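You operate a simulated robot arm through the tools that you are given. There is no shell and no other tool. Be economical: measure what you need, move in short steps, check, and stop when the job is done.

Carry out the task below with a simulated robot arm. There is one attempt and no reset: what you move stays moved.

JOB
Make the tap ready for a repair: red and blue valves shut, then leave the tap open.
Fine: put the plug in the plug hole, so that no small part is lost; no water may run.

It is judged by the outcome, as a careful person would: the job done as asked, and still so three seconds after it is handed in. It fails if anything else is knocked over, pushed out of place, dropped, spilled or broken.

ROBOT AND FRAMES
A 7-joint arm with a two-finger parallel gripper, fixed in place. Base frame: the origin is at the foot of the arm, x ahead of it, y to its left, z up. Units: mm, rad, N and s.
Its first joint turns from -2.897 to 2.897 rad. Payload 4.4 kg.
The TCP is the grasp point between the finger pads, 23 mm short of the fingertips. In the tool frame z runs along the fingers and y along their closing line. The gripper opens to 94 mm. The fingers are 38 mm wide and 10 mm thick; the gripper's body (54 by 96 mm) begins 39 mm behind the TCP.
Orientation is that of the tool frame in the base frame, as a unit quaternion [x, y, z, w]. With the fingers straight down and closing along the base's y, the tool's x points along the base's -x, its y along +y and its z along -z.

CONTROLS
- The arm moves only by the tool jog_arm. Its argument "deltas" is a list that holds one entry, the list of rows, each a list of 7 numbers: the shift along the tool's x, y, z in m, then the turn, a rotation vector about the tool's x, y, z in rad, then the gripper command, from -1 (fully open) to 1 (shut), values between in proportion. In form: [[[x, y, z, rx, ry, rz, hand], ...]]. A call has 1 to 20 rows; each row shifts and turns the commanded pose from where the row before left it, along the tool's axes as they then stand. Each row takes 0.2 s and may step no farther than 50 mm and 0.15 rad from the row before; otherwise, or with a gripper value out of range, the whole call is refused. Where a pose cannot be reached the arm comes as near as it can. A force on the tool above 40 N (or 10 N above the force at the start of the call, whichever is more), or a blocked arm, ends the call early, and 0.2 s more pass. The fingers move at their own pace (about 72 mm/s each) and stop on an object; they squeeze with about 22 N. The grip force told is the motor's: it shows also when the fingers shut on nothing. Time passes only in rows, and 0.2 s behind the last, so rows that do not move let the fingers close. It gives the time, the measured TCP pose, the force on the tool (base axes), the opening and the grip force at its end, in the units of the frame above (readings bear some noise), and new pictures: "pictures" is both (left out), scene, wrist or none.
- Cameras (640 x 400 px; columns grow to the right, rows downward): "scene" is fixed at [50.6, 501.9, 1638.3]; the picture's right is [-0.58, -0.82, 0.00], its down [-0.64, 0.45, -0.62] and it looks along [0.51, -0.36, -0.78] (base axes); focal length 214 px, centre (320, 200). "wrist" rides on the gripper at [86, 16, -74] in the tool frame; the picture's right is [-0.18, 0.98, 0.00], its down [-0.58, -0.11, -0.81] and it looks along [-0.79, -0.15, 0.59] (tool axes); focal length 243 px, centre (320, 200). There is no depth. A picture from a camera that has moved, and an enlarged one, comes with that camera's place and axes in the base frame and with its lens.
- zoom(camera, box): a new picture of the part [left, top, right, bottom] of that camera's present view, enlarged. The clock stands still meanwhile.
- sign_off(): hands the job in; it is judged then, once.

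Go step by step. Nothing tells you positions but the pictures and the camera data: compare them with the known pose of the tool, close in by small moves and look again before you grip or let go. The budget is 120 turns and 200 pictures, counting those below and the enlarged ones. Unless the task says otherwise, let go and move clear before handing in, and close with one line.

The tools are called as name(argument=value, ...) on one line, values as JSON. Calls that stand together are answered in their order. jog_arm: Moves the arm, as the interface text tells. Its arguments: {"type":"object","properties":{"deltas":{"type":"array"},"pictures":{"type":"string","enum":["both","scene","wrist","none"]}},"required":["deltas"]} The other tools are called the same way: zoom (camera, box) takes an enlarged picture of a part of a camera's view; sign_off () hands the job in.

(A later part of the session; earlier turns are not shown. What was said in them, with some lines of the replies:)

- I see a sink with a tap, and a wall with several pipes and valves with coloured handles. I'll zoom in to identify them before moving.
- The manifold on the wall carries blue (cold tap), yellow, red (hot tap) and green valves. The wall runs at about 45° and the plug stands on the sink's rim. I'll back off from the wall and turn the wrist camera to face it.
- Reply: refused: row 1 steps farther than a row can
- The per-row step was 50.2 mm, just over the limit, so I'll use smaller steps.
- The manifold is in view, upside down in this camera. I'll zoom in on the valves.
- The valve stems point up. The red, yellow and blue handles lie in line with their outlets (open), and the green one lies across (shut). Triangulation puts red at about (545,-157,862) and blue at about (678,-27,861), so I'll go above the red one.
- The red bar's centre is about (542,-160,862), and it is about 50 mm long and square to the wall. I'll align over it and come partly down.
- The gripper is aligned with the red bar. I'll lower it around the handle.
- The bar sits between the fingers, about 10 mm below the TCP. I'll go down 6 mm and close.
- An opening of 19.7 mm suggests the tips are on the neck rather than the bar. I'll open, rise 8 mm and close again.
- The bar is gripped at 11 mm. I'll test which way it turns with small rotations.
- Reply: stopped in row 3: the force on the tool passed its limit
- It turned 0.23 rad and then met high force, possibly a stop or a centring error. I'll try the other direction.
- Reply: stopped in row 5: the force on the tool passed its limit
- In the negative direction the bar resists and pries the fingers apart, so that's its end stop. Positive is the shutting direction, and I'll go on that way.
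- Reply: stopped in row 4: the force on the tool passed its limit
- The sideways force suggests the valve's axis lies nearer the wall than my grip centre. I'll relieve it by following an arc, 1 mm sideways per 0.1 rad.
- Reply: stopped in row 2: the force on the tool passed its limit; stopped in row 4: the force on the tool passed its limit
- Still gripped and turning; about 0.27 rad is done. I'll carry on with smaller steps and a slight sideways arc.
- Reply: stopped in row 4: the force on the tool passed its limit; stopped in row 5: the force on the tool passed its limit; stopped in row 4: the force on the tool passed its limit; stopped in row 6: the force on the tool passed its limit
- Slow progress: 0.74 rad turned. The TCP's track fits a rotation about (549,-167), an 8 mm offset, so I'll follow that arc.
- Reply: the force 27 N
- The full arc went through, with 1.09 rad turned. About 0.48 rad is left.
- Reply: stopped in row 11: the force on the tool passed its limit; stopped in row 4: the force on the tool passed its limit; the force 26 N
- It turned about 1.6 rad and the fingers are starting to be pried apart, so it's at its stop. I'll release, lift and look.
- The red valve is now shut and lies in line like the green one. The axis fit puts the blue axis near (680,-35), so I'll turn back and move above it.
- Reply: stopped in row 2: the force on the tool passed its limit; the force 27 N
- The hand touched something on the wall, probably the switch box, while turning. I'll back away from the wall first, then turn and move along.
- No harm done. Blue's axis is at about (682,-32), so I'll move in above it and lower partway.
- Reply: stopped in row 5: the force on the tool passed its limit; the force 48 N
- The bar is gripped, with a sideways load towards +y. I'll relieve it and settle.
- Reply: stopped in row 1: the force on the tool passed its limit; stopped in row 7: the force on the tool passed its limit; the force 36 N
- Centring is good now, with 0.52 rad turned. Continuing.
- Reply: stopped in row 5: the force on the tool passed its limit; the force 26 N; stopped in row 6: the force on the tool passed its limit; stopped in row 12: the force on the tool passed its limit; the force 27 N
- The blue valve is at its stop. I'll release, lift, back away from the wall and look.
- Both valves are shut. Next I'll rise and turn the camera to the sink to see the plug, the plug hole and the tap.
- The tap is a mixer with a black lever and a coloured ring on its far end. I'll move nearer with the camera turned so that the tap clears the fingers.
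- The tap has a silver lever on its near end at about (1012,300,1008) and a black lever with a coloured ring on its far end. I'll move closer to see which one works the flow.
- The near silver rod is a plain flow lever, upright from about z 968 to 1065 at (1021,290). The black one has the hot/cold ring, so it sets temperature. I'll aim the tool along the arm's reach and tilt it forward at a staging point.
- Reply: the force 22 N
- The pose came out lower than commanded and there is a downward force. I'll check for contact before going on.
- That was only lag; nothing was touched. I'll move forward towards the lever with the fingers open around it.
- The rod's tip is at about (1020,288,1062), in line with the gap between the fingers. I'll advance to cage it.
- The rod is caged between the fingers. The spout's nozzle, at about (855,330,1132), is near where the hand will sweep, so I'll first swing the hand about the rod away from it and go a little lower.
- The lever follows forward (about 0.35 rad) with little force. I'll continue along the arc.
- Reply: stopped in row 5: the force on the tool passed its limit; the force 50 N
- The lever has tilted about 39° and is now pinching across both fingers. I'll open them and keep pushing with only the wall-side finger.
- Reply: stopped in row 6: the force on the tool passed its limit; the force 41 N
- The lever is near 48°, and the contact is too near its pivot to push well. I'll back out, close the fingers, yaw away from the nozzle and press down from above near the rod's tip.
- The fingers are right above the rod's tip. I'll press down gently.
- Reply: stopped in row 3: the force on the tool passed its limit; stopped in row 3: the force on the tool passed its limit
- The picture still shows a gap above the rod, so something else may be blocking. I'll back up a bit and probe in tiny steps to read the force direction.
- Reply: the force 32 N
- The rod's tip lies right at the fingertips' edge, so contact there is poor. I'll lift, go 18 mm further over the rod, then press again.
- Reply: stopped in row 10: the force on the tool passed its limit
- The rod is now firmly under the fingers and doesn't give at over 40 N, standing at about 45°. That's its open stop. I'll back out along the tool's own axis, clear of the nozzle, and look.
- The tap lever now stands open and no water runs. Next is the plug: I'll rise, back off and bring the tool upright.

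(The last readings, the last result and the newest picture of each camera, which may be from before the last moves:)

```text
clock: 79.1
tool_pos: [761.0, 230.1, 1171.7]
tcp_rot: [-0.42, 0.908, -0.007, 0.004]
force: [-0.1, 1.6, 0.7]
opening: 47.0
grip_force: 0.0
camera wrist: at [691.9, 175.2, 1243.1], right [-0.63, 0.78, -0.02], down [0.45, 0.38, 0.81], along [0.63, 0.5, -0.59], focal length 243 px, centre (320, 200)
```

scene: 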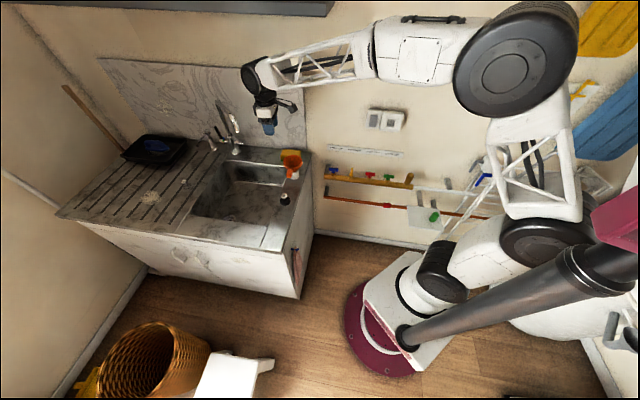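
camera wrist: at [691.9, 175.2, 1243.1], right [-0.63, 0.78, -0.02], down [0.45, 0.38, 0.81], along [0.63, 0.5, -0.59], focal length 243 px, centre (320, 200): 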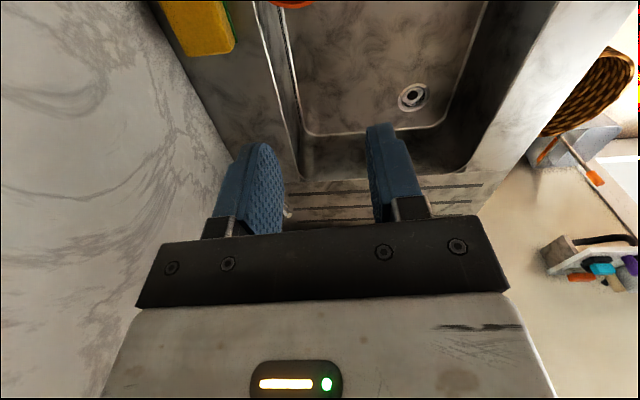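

The drain is at about (803,534,714) and the plug's knob at about (620,286,918). I'll move above the plug.

jog_arm(deltas=[[[0.0097, 0.0287, 0.0344, 0, 0, 0, 0], [0.0097, 0.0287, 0.0344, 0, 0, 0, 0], [0.0097, 0.0287, 0.0344, 0, 0, 0, 0], [0.0097, 0.0287, 0.0344, 0, 0, 0, 0], [0.0097, 0.0287, 0.0344, 0, 0, 0, 0], [0, 0, 0, 0, 0, 0, 0]]])

zoom(camera="wrist", box=[220, 60, 420, 200])

```text
clock: 80.5
tool_pos: [623.7, 284.4, 995.6]
tcp_rot: [-0.42, 0.908, -0.007, 0.005]
force: [0.4, 0.4, 0.4]
opening: 47.1
grip_force: 0.1
camera wrist: at [554.3, 229.4, 1068.0], right [-0.63, 0.78, -0.01], down [0.45, 0.38, 0.81], along [0.63, 0.5, -0.59], focal length 243 px, centre (320, 200)
```

scene: 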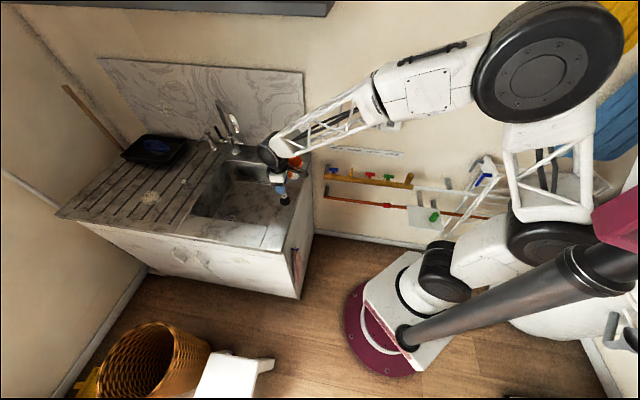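
wrist: 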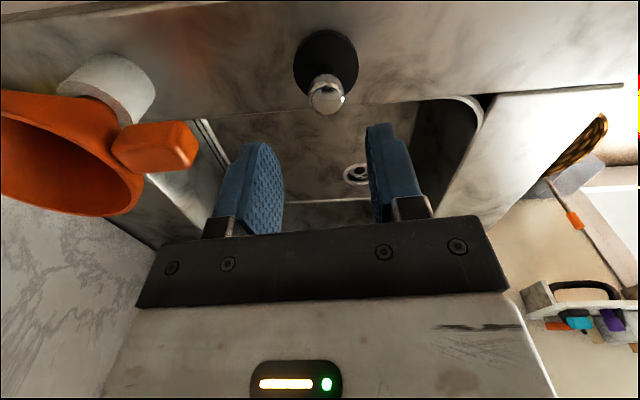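

```text
2.86 times, centred on (320, 130) of wrist
camera zoom: at [554.3, 229.4, 1068.0], right [-0.63, 0.78, -0.01], down [0.45, 0.38, 0.81], along [0.63, 0.5, -0.59], focal length 693 px, centre (320, 400)
```

zoom: 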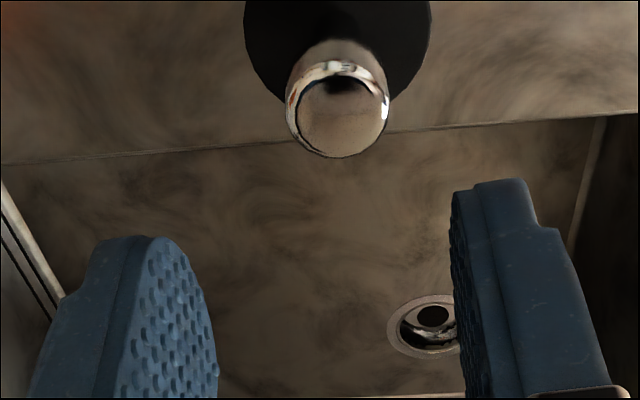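

The plug's axis is at about (620,285) and its knob, about 24 mm wide, tops out near z 928. I'll centre on it, open a bit and descend partway.

jog_arm(deltas=[[[0.0019, 0.0032, 0.02, 0, 0, 0, -0.3], [0, 0, 0.027, 0, 0, 0, -0.3], [0, 0, 0, 0, 0, 0, -0.3]]])

zoom(camera="scene", box=[255, 165, 315, 215])

```text
clock: 81.3
tool_pos: [620.5, 284.7, 948.5]
tcp_rot: [-0.421, 0.907, -0.006, 0.005]
force: [0.5, 0.2, -0.3]
opening: 61.2
grip_force: 0.0
camera wrist: at [550.3, 229.2, 1021.7], right [-0.63, 0.78, -0.01], down [0.45, 0.38, 0.81], along [0.63, 0.5, -0.59], focal length 243 px, centre (320, 200)
```

scene: 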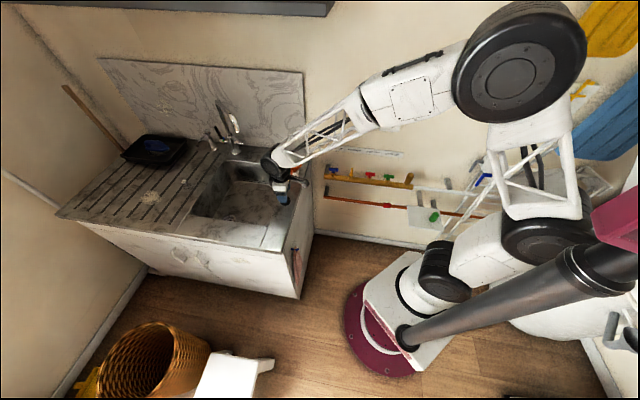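
wrist: 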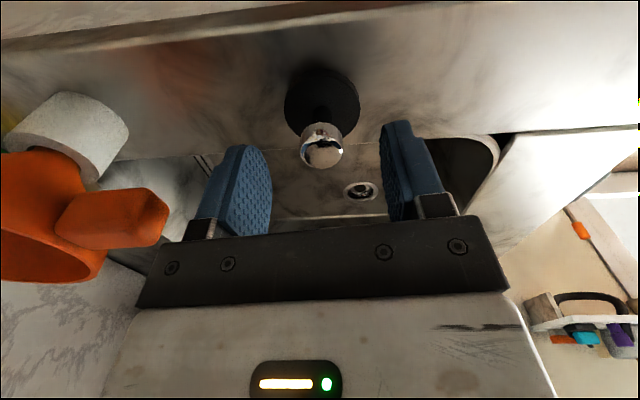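

```text
8.00 times, centred on (285, 190) of scene
camera zoom: at [50.6, 501.9, 1638.3], right [-0.58, -0.82, 0.0], down [-0.64, 0.45, -0.62], along [0.51, -0.36, -0.78], focal length 1716 px, centre (600, 280)
```

zoom: 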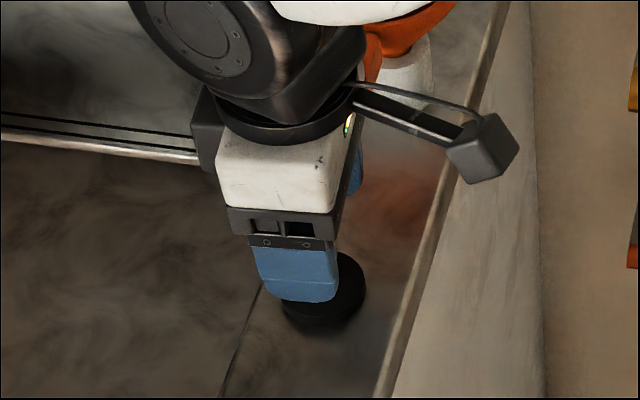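

Centred on the knob. I'll descend 30 mm and grip.

jog_arm(deltas=[[[0, 0, 0.015, 0, 0, 0, -0.3], [0, 0, 0.015, 0, 0, 0, -0.3], [0, 0, 0, 0, 0, 0, 0.2], [0, 0, 0, 0, 0, 0, 1], [0, 0, 0, 0, 0, 0, 1], [0, 0, 0, 0, 0, 0, 1]]], pictures="wrist")

```text
clock: 82.7
tool_pos: [620.2, 284.8, 919.4]
tcp_rot: [-0.42, 0.907, -0.006, 0.006]
force: [0.9, 0.2, 1.3]
opening: 21.8
grip_force: 22.4
camera wrist: at [549.5, 229.4, 991.1], right [-0.63, 0.78, -0.01], down [0.45, 0.38, 0.81], along [0.63, 0.5, -0.59], focal length 243 px, centre (320, 200)
```

wrist: 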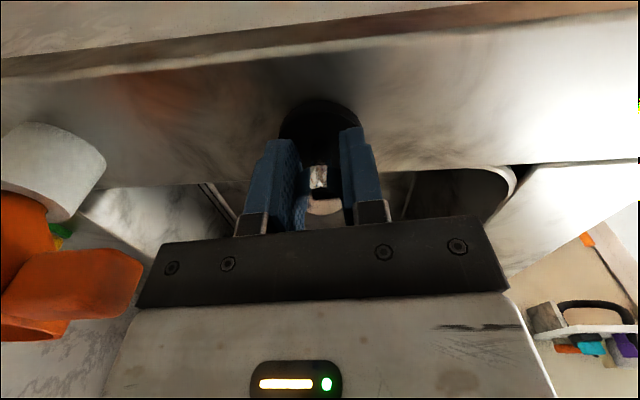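

The knob is gripped at 21.8 mm. I'll lift it and check.

jog_arm(deltas=[[[0, 0, -0.02, 0, 0, 0, 1], [0, 0, -0.03, 0, 0, 0, 1], [0, 0, -0.03, 0, 0, 0, 1], [0, 0, 0, 0, 0, 0, 1]]])

zoom(camera="scene", box=[180, 150, 320, 260])

```text
clock: 83.7
tool_pos: [617.1, 283.9, 1001.3]
tcp_rot: [-0.42, 0.907, -0.007, 0.005]
force: [0.1, -0.3, 0.3]
opening: 22.0
grip_force: 21.7
camera wrist: at [547.7, 229.5, 1074.0], right [-0.63, 0.78, -0.01], down [0.45, 0.38, 0.81], along [0.63, 0.5, -0.59], focal length 243 px, centre (320, 200)
```

scene: 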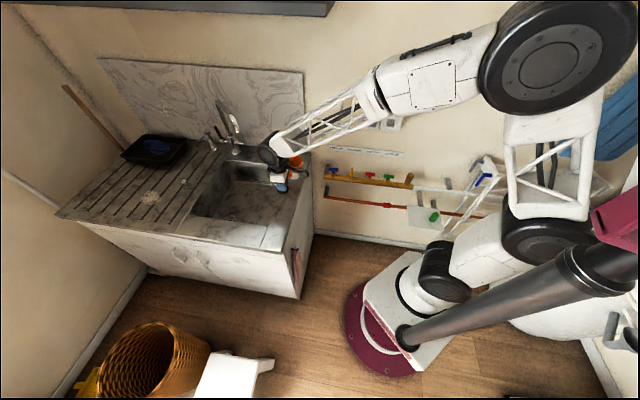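
wrist: 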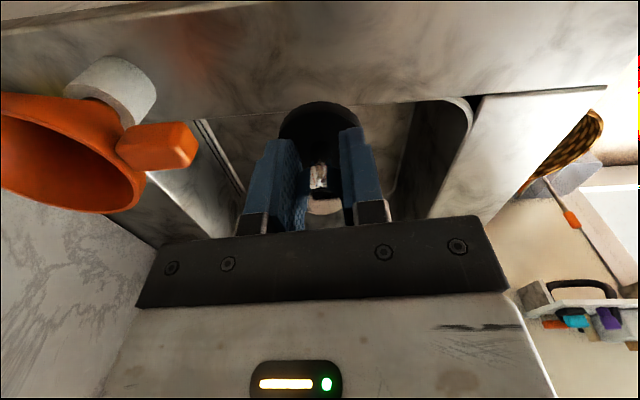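

```text
3.64 times, centred on (250, 205) of scene
camera zoom: at [50.6, 501.9, 1638.3], right [-0.58, -0.82, 0.0], down [-0.64, 0.45, -0.62], along [0.51, -0.36, -0.78], focal length 780 px, centre (574, 182)
```

zoom: 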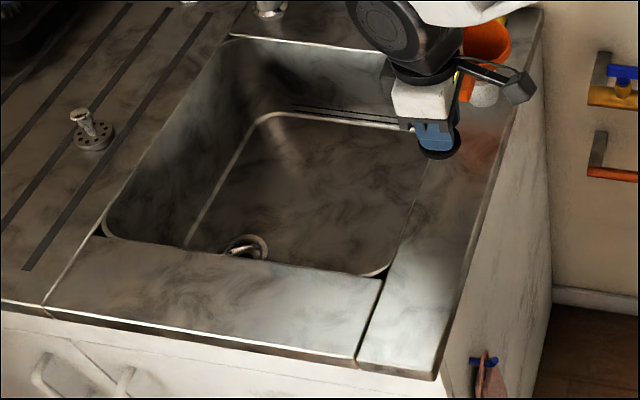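

The plug is held. I'll carry it over the basin, stopping short so that the camera still sees the drain.

jog_arm(deltas=[[[-0.0444, 0.0029, 0, 0, 0, 0, 1], [-0.0444, 0.0029, 0, 0, 0, 0, 1], [-0.0444, 0.0029, 0, 0, 0, 0, 1], [-0.0444, 0.0029, 0, 0, 0, 0, 1], [-0.0222, 0.0029, 0, 0, 0, 0, 1], [0, 0, 0, 0, 0, 0, 1]]])

zoom(camera="wrist", box=[220, 20, 440, 160])

```text
clock: 85.1
tool_pos: [737.8, 449.3, 1001.5]
tcp_rot: [-0.42, 0.907, -0.006, 0.005]
force: [-0.5, -0.2, 0.0]
opening: 22.0
grip_force: 21.9
camera wrist: at [667.5, 393.2, 1074.0], right [-0.63, 0.78, -0.01], down [0.45, 0.38, 0.81], along [0.63, 0.5, -0.59], focal length 243 px, centre (320, 200)
```

scene: 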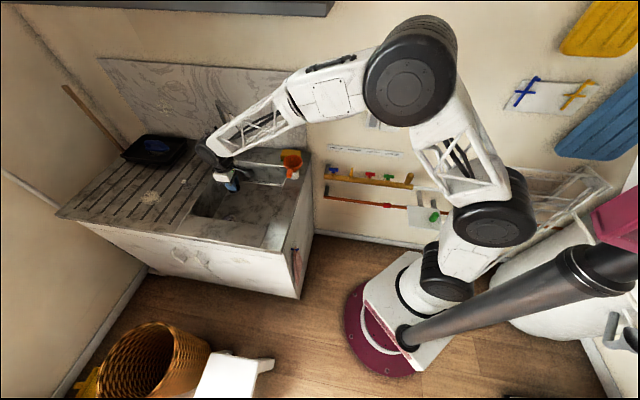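
wrist: 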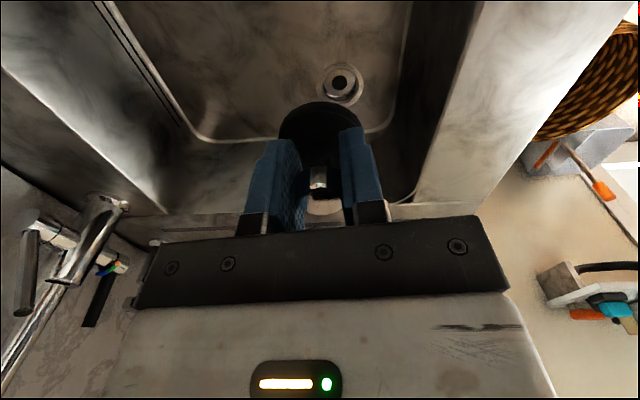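

```text
2.86 times, centred on (330, 90) of wrist
camera zoom: at [667.5, 393.2, 1074.0], right [-0.63, 0.78, -0.01], down [0.45, 0.38, 0.81], along [0.63, 0.5, -0.59], focal length 693 px, centre (291, 514)
```

zoom: 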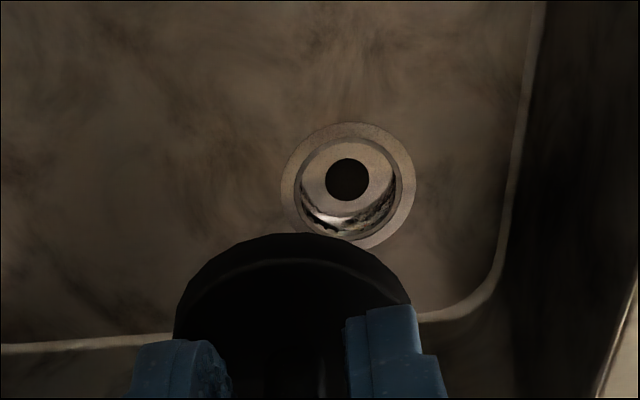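

The drain's centre is at about (802.5,535,714), with a recess of about 50 mm, and the plug's disc is about 46 mm, so I need good centring. I'll check how the plug sits in the fingers.

zoom(camera="scene", box=[215, 165, 250, 200])

zoom(camera="wrist", box=[260, 60, 380, 230])

```text
11.43 times, centred on (232, 182) of scene
camera zoom: at [50.6, 501.9, 1638.3], right [-0.58, -0.82, 0.0], down [-0.64, 0.45, -0.62], along [0.51, -0.36, -0.78], focal length 2451 px, centre (1320, 400)
```

zoom: 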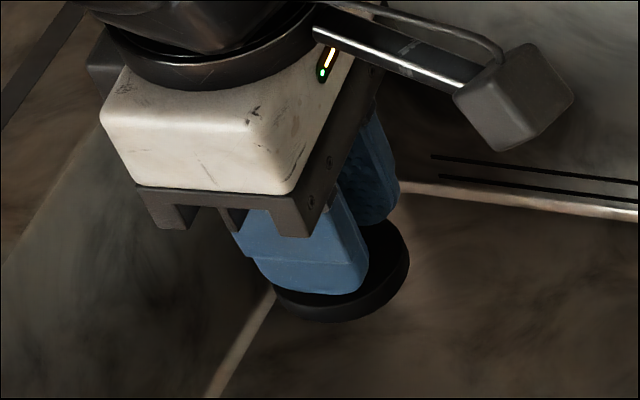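

```text
2.35 times, centred on (320, 145) of wrist
camera zoom: at [667.5, 393.2, 1074.0], right [-0.63, 0.78, -0.01], down [0.45, 0.38, 0.81], along [0.63, 0.5, -0.59], focal length 571 px, centre (320, 329)
```

zoom: 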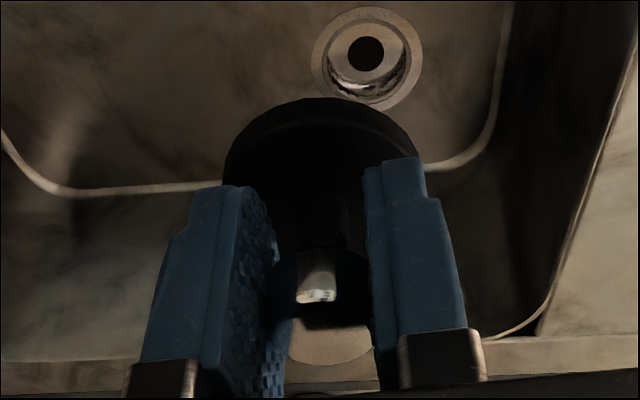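

The plug sits about 2–3 mm beyond the finger centre. I'll go lower with a sideways offset for a second look at the drain.

jog_arm(deltas=[[[0, -0.0233, 0.0333, 0, 0, 0, 1], [0, -0.0233, 0.0333, 0, 0, 0, 1], [0, -0.0234, 0.0334, 0, 0, 0, 1], [0, 0, 0, 0, 0, 0, 1]]], pictures="none")

zoom(camera="wrist", box=[300, 50, 500, 200])

```text
clock: 86.1
tool_pos: [789.1, 402.8, 904.0]
tcp_rot: [-0.42, 0.907, -0.007, 0.006]
force: [-0.2, 1.3, 0.3]
opening: 21.9
grip_force: 21.9
```

```text
2.67 times, centred on (400, 125) of wrist
camera zoom: at [719.3, 347.7, 976.8], right [-0.63, 0.78, -0.01], down [0.45, 0.38, 0.81], along [0.63, 0.5, -0.59], focal length 647 px, centre (107, 400)
```

zoom: 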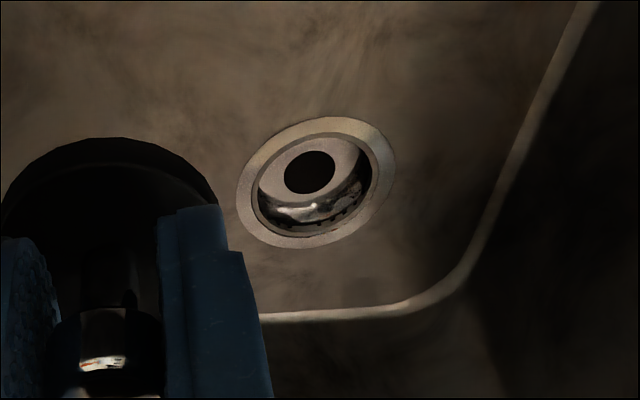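

Two views agree: the drain is at tool offset (-117, 79, 191), which is z ≈ 713. I'll move over it and descend to just above.

jog_arm(deltas=[[[-0.038, 0.0264, 0, 0, 0, 0, 1], [-0.038, 0.0264, 0, 0, 0, 0, 1], [-0.038, 0.0265, 0, 0, 0, 0, 1], [0, 0, 0.04, 0, 0, 0, 1], [0, 0, 0.04, 0, 0, 0, 1], [0, 0, 0.04, 0, 0, 0, 1], [0, 0, 0, 0, 0, 0, 1], [0, 0, 0, 0, 0, 0, 1]]])

zoom(camera="scene", box=[205, 195, 255, 235])

```text
clock: 87.9
tool_pos: [805.9, 539.9, 781.0]
tcp_rot: [-0.421, 0.907, -0.007, 0.005]
force: [0.3, 0.4, -0.7]
opening: 22.3
grip_force: 22.6
camera wrist: at [736.2, 483.7, 853.5], right [-0.63, 0.78, -0.01], down [0.45, 0.38, 0.81], along [0.63, 0.5, -0.59], focal length 243 px, centre (320, 200)
```

scene: 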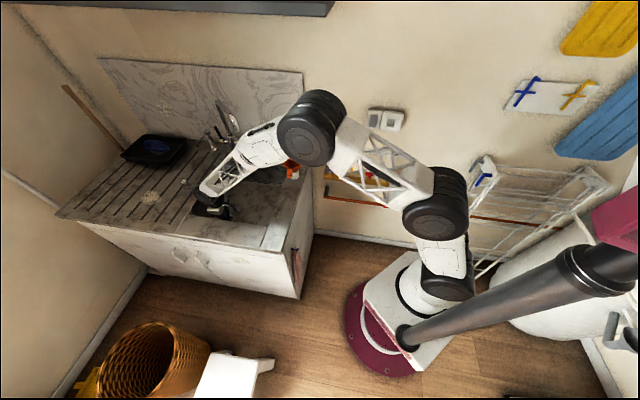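
wrist: 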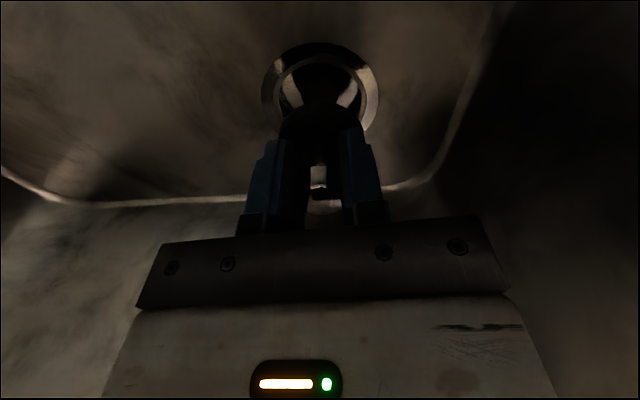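

```text
10.00 times, centred on (230, 215) of scene
camera zoom: at [50.6, 501.9, 1638.3], right [-0.58, -0.82, 0.0], down [-0.64, 0.45, -0.62], along [0.51, -0.36, -0.78], focal length 2145 px, centre (1220, 50)
```

zoom: 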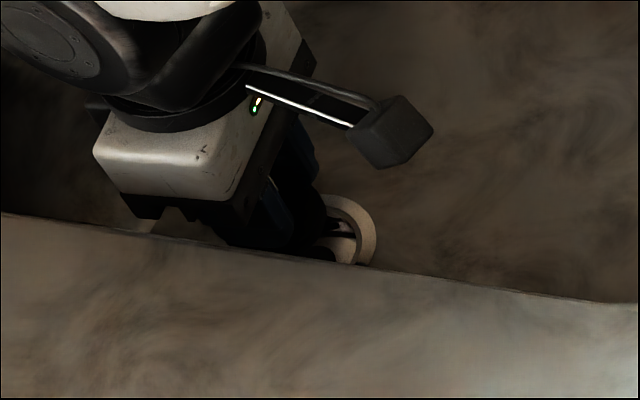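

zoom(camera="wrist", box=[250, 30, 390, 210])

```text
2.22 times, centred on (320, 120) of wrist
camera zoom: at [736.2, 483.7, 853.5], right [-0.63, 0.78, -0.01], down [0.45, 0.38, 0.81], along [0.63, 0.5, -0.59], focal length 539 px, centre (320, 378)
```

zoom: 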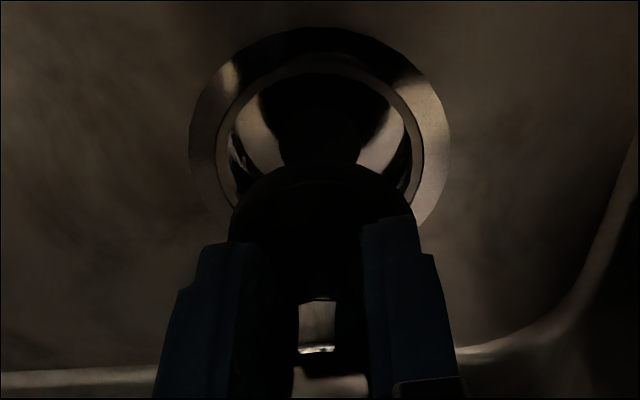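

Laterally the plug and drain line up (both at column 320), and fore-and-aft both sit near -3 mm. I'll descend slowly until it touches.

jog_arm(deltas=[[[0, 0, 0.012, 0, 0, 0, 1], [0, 0, 0.01, 0, 0, 0, 1], [0, 0, 0.004, 0, 0, 0, 1], [0, 0, 0.003, 0, 0, 0, 1], [0, 0, 0.003, 0, 0, 0, 1], [0, 0, 0, 0, 0, 0, 1]]], pictures="none")

zoom(camera="wrist", box=[250, 30, 390, 210])

```text
clock: 89.0
tool_pos: [809.6, 539.8, 755.5]
tcp_rot: [-0.42, 0.908, -0.006, 0.007]
force: [2.0, -0.5, 3.7]
opening: 22.0
grip_force: 21.8
stopped in row 5: the force on the tool passed its limit (the readings are from after the stop); the commanded pose is now the measured one
```

```text
2.22 times, centred on (320, 120) of wrist
camera zoom: at [739.9, 484.5, 827.7], right [-0.63, 0.78, -0.02], down [0.45, 0.38, 0.81], along [0.64, 0.5, -0.58], focal length 539 px, centre (320, 378)
```

zoom: 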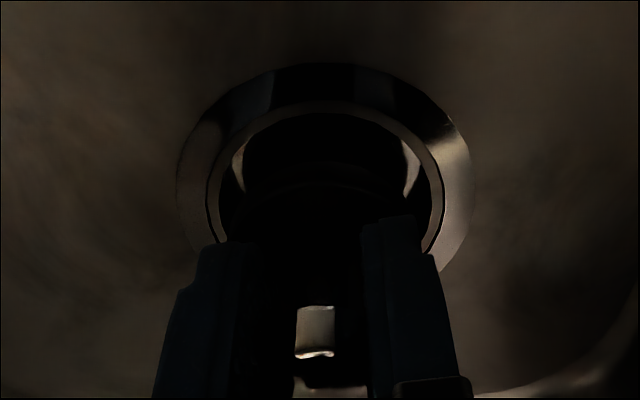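

It touched at TCP 755.5 and the tool drifted about 3 mm. I'll lift slightly, correct by +3 mm in x and +1.5 mm in y, and lower again.

jog_arm(deltas=[[[0, 0, -0.005, 0, 0, 0, 1], [0.003, 0.0015, 0, 0, 0, 0, 1], [0, 0, 0, 0, 0, 0, 1], [0, 0, 0.003, 0, 0, 0, 1], [0, 0, 0.003, 0, 0, 0, 1], [0, 0, 0.002, 0, 0, 0, 1], [0, 0, 0.002, 0, 0, 0, 1], [0, 0, 0.002, 0, 0, 0, 1], [0, 0, 0.002, 0, 0, 0, 1]]], pictures="none")

zoom(camera="wrist", box=[250, 30, 390, 210])

```text
clock: 90.6
tool_pos: [807.3, 538.4, 753.3]
tcp_rot: [-0.42, 0.907, -0.006, 0.007]
force: [-13.4, -10.3, 12.1]
opening: 22.0
grip_force: 22.2
stopped in row 8: the force on the tool passed its limit (the readings are from after the stop); the commanded pose is now the measured one
```

```text
2.22 times, centred on (320, 120) of wrist
camera zoom: at [736.7, 482.8, 825.9], right [-0.63, 0.78, -0.02], down [0.44, 0.38, 0.81], along [0.64, 0.5, -0.58], focal length 539 px, centre (320, 378)
```

zoom: 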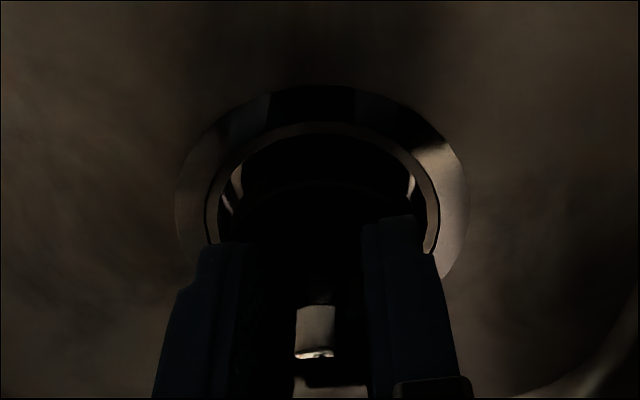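

The force pushes the tool back towards the camera side, so the plug bears on the far edge. I'll shift another 2.5 mm that way and lower.

jog_arm(deltas=[[[0, 0, -0.003, 0, 0, 0, 1], [0.0025, 0.0004, 0, 0, 0, 0, 1], [0, 0, 0, 0, 0, 0, 1], [0, 0, 0.002, 0, 0, 0, 1], [0, 0, 0.002, 0, 0, 0, 1], [0, 0, 0.002, 0, 0, 0, 1], [0, 0, 0.002, 0, 0, 0, 1], [0, 0, 0.002, 0, 0, 0, 1], [0, 0, 0.002, 0, 0, 0, 1], [0, 0, 0.002, 0, 0, 0, 1]]], pictures="none")

zoom(camera="wrist", box=[250, 30, 390, 210])

```text
clock: 92.8
tool_pos: [805.8, 536.6, 743.5]
tcp_rot: [-0.421, 0.907, -0.006, 0.008]
force: [-3.0, 2.1, 15.7]
opening: 22.3
grip_force: 22.1
```

```text
2.22 times, centred on (320, 120) of wrist
camera zoom: at [735.4, 481.6, 815.6], right [-0.63, 0.78, -0.02], down [0.44, 0.38, 0.81], along [0.64, 0.51, -0.58], focal length 539 px, centre (320, 378)
```

zoom: 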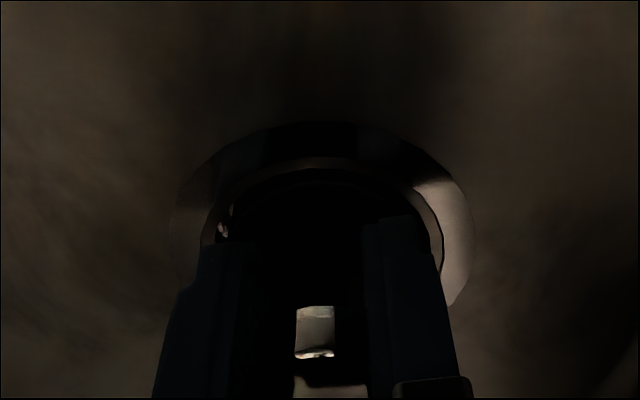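

It dropped into the recess, about 9 mm deep. I'll press a few mm more to seat it.

jog_arm(deltas=[[[0, 0, 0.0015, 0, 0, 0, 1], [0, 0, 0.0015, 0, 0, 0, 1], [0, 0, 0.0015, 0, 0, 0, 1]]], pictures="none")

```text
clock: 93.4
tool_pos: [806.3, 537.7, 743.0]
tcp_rot: [-0.42, 0.907, -0.005, 0.008]
force: [-11.3, -6.5, 8.5]
opening: 22.2
grip_force: 22.3
stopped in row 2: the force on the tool passed its limit (the readings are from after the stop); the commanded pose is now the measured one
```

It's bottomed at z 743. I'll open the fingers, rise straight up and look.

jog_arm(deltas=[[[0, 0, 0, 0, 0, 0, 0.3], [0, 0, 0, 0, 0, 0, 0.1], [0, 0, 0, 0, 0, 0, 0.1], [0, 0, -0.02, 0, 0, 0, 0.1], [0, 0, -0.03, 0, 0, 0, 0.1], [0, 0, -0.04, 0, 0, 0, 0.1], [0, 0, -0.04, 0, 0, 0, 0.1], [0.04, 0, -0.02, 0, 0, 0, 0.1], [0.04, 0, -0.02, 0, 0, 0, 0.1], [0.02, 0, 0, 0, 0, 0, 0.1]]])

zoom(camera="wrist", box=[260, 30, 420, 180])

```text
clock: 95.6
tool_pos: [740.1, 460.0, 911.9]
tcp_rot: [-0.42, 0.907, -0.006, 0.009]
force: [-0.2, -0.4, 0.3]
opening: 42.3
grip_force: 0.1
camera wrist: at [668.9, 405.1, 982.8], right [-0.63, 0.78, -0.02], down [0.44, 0.38, 0.81], along [0.64, 0.51, -0.58], focal length 243 px, centre (320, 200)
```

scene: 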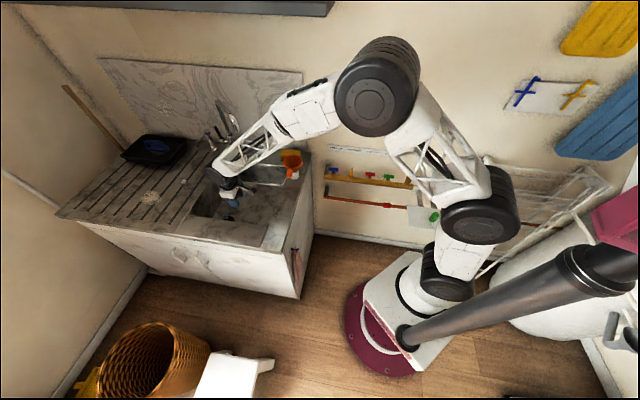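
wrist: 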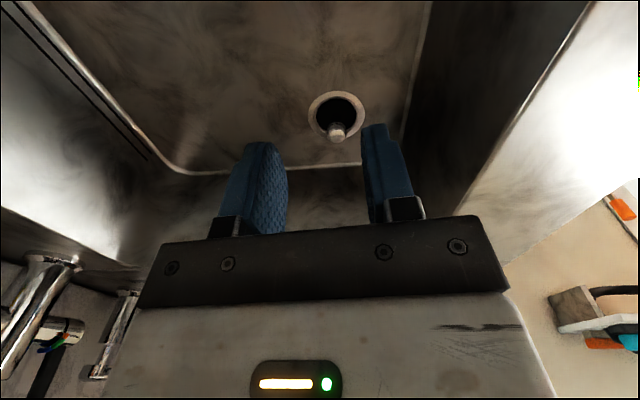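

```text
2.67 times, centred on (340, 105) of wrist
camera zoom: at [668.9, 405.1, 982.8], right [-0.63, 0.78, -0.02], down [0.44, 0.38, 0.81], along [0.64, 0.51, -0.58], focal length 647 px, centre (267, 453)
```

zoom: 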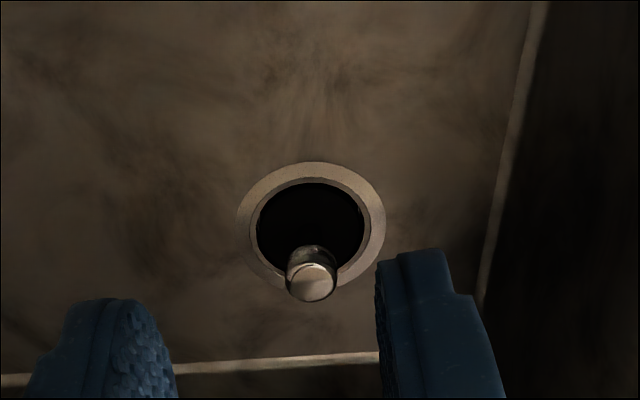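

The plug sits concentric in the plug hole. I'll rise clear and make a final check of valves, tap and surroundings.

jog_arm(deltas=[[[0.01, 0, -0.045, 0, 0, 0, 0], [0.01, 0, -0.045, 0, 0, 0, 0], [0.02, 0, -0.045, 0, 0, 0, 0], [0.02, 0, -0.045, 0, 0, 0, 0], [0.045, 0, -0.02, 0, 0, 0, 0], [0.045, 0, -0.02, 0, 0, 0, 0], [0.045, 0, 0, 0, 0, 0, 0], [0.045, 0, 0, 0, 0, 0, 0], [0, 0, 0, 0, 0, 0, 0]]], pictures="scene")

zoom(camera="scene", box=[180, 90, 320, 260])

zoom(camera="scene", box=[310, 130, 440, 220])

zoom(camera="scene", box=[200, 90, 270, 160])

```text
clock: 97.6
tool_pos: [576.3, 283.9, 1130.3]
tcp_rot: [-0.421, 0.907, -0.006, 0.007]
force: [0.3, -0.3, -1.3]
opening: 46.9
grip_force: 0.0
```

scene: 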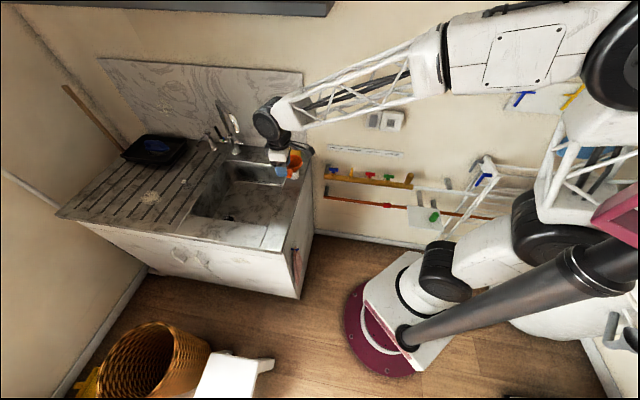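

```text
2.35 times, centred on (250, 175) of scene
camera zoom: at [50.6, 501.9, 1638.3], right [-0.58, -0.82, 0.0], down [-0.64, 0.45, -0.62], along [0.51, -0.36, -0.78], focal length 505 px, centre (485, 259)
```

zoom: 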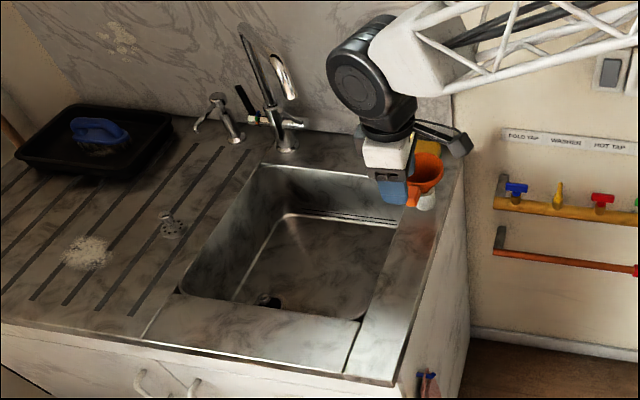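

```text
4.44 times, centred on (375, 175) of scene
camera zoom: at [50.6, 501.9, 1638.3], right [-0.58, -0.82, 0.0], down [-0.64, 0.45, -0.62], along [0.51, -0.36, -0.78], focal length 953 px, centre (76, 311)
```

zoom: 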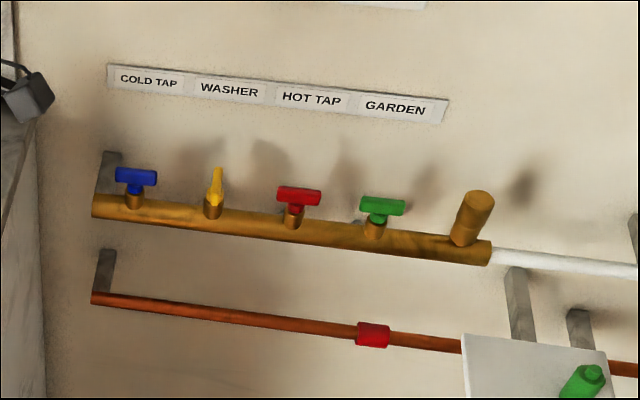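

```text
5.71 times, centred on (235, 125) of scene
camera zoom: at [50.6, 501.9, 1638.3], right [-0.58, -0.82, 0.0], down [-0.64, 0.45, -0.62], along [0.51, -0.36, -0.78], focal length 1226 px, centre (806, 629)
```

zoom: 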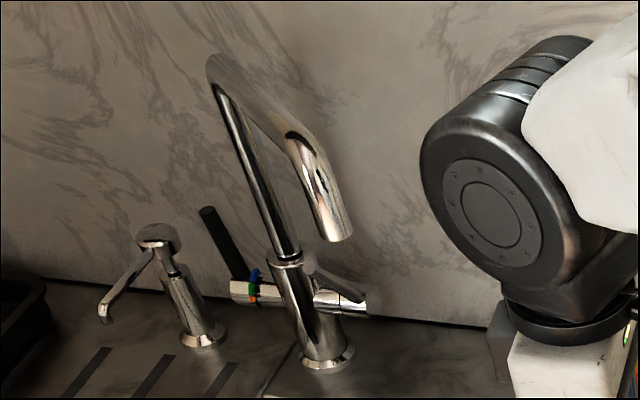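

The red and blue valves lie shut, the tap lever is open with no water running, the plug is in its hole, and nothing else has moved. I'm handing in.

sign_off()

```text
The job is handed in.
```

The red and blue valves are shut, the tap's flow lever is open to its stop with no water running, and the plug is seated in the plug hole; the hand lightly touched the wall fittings once, with no harm visible.
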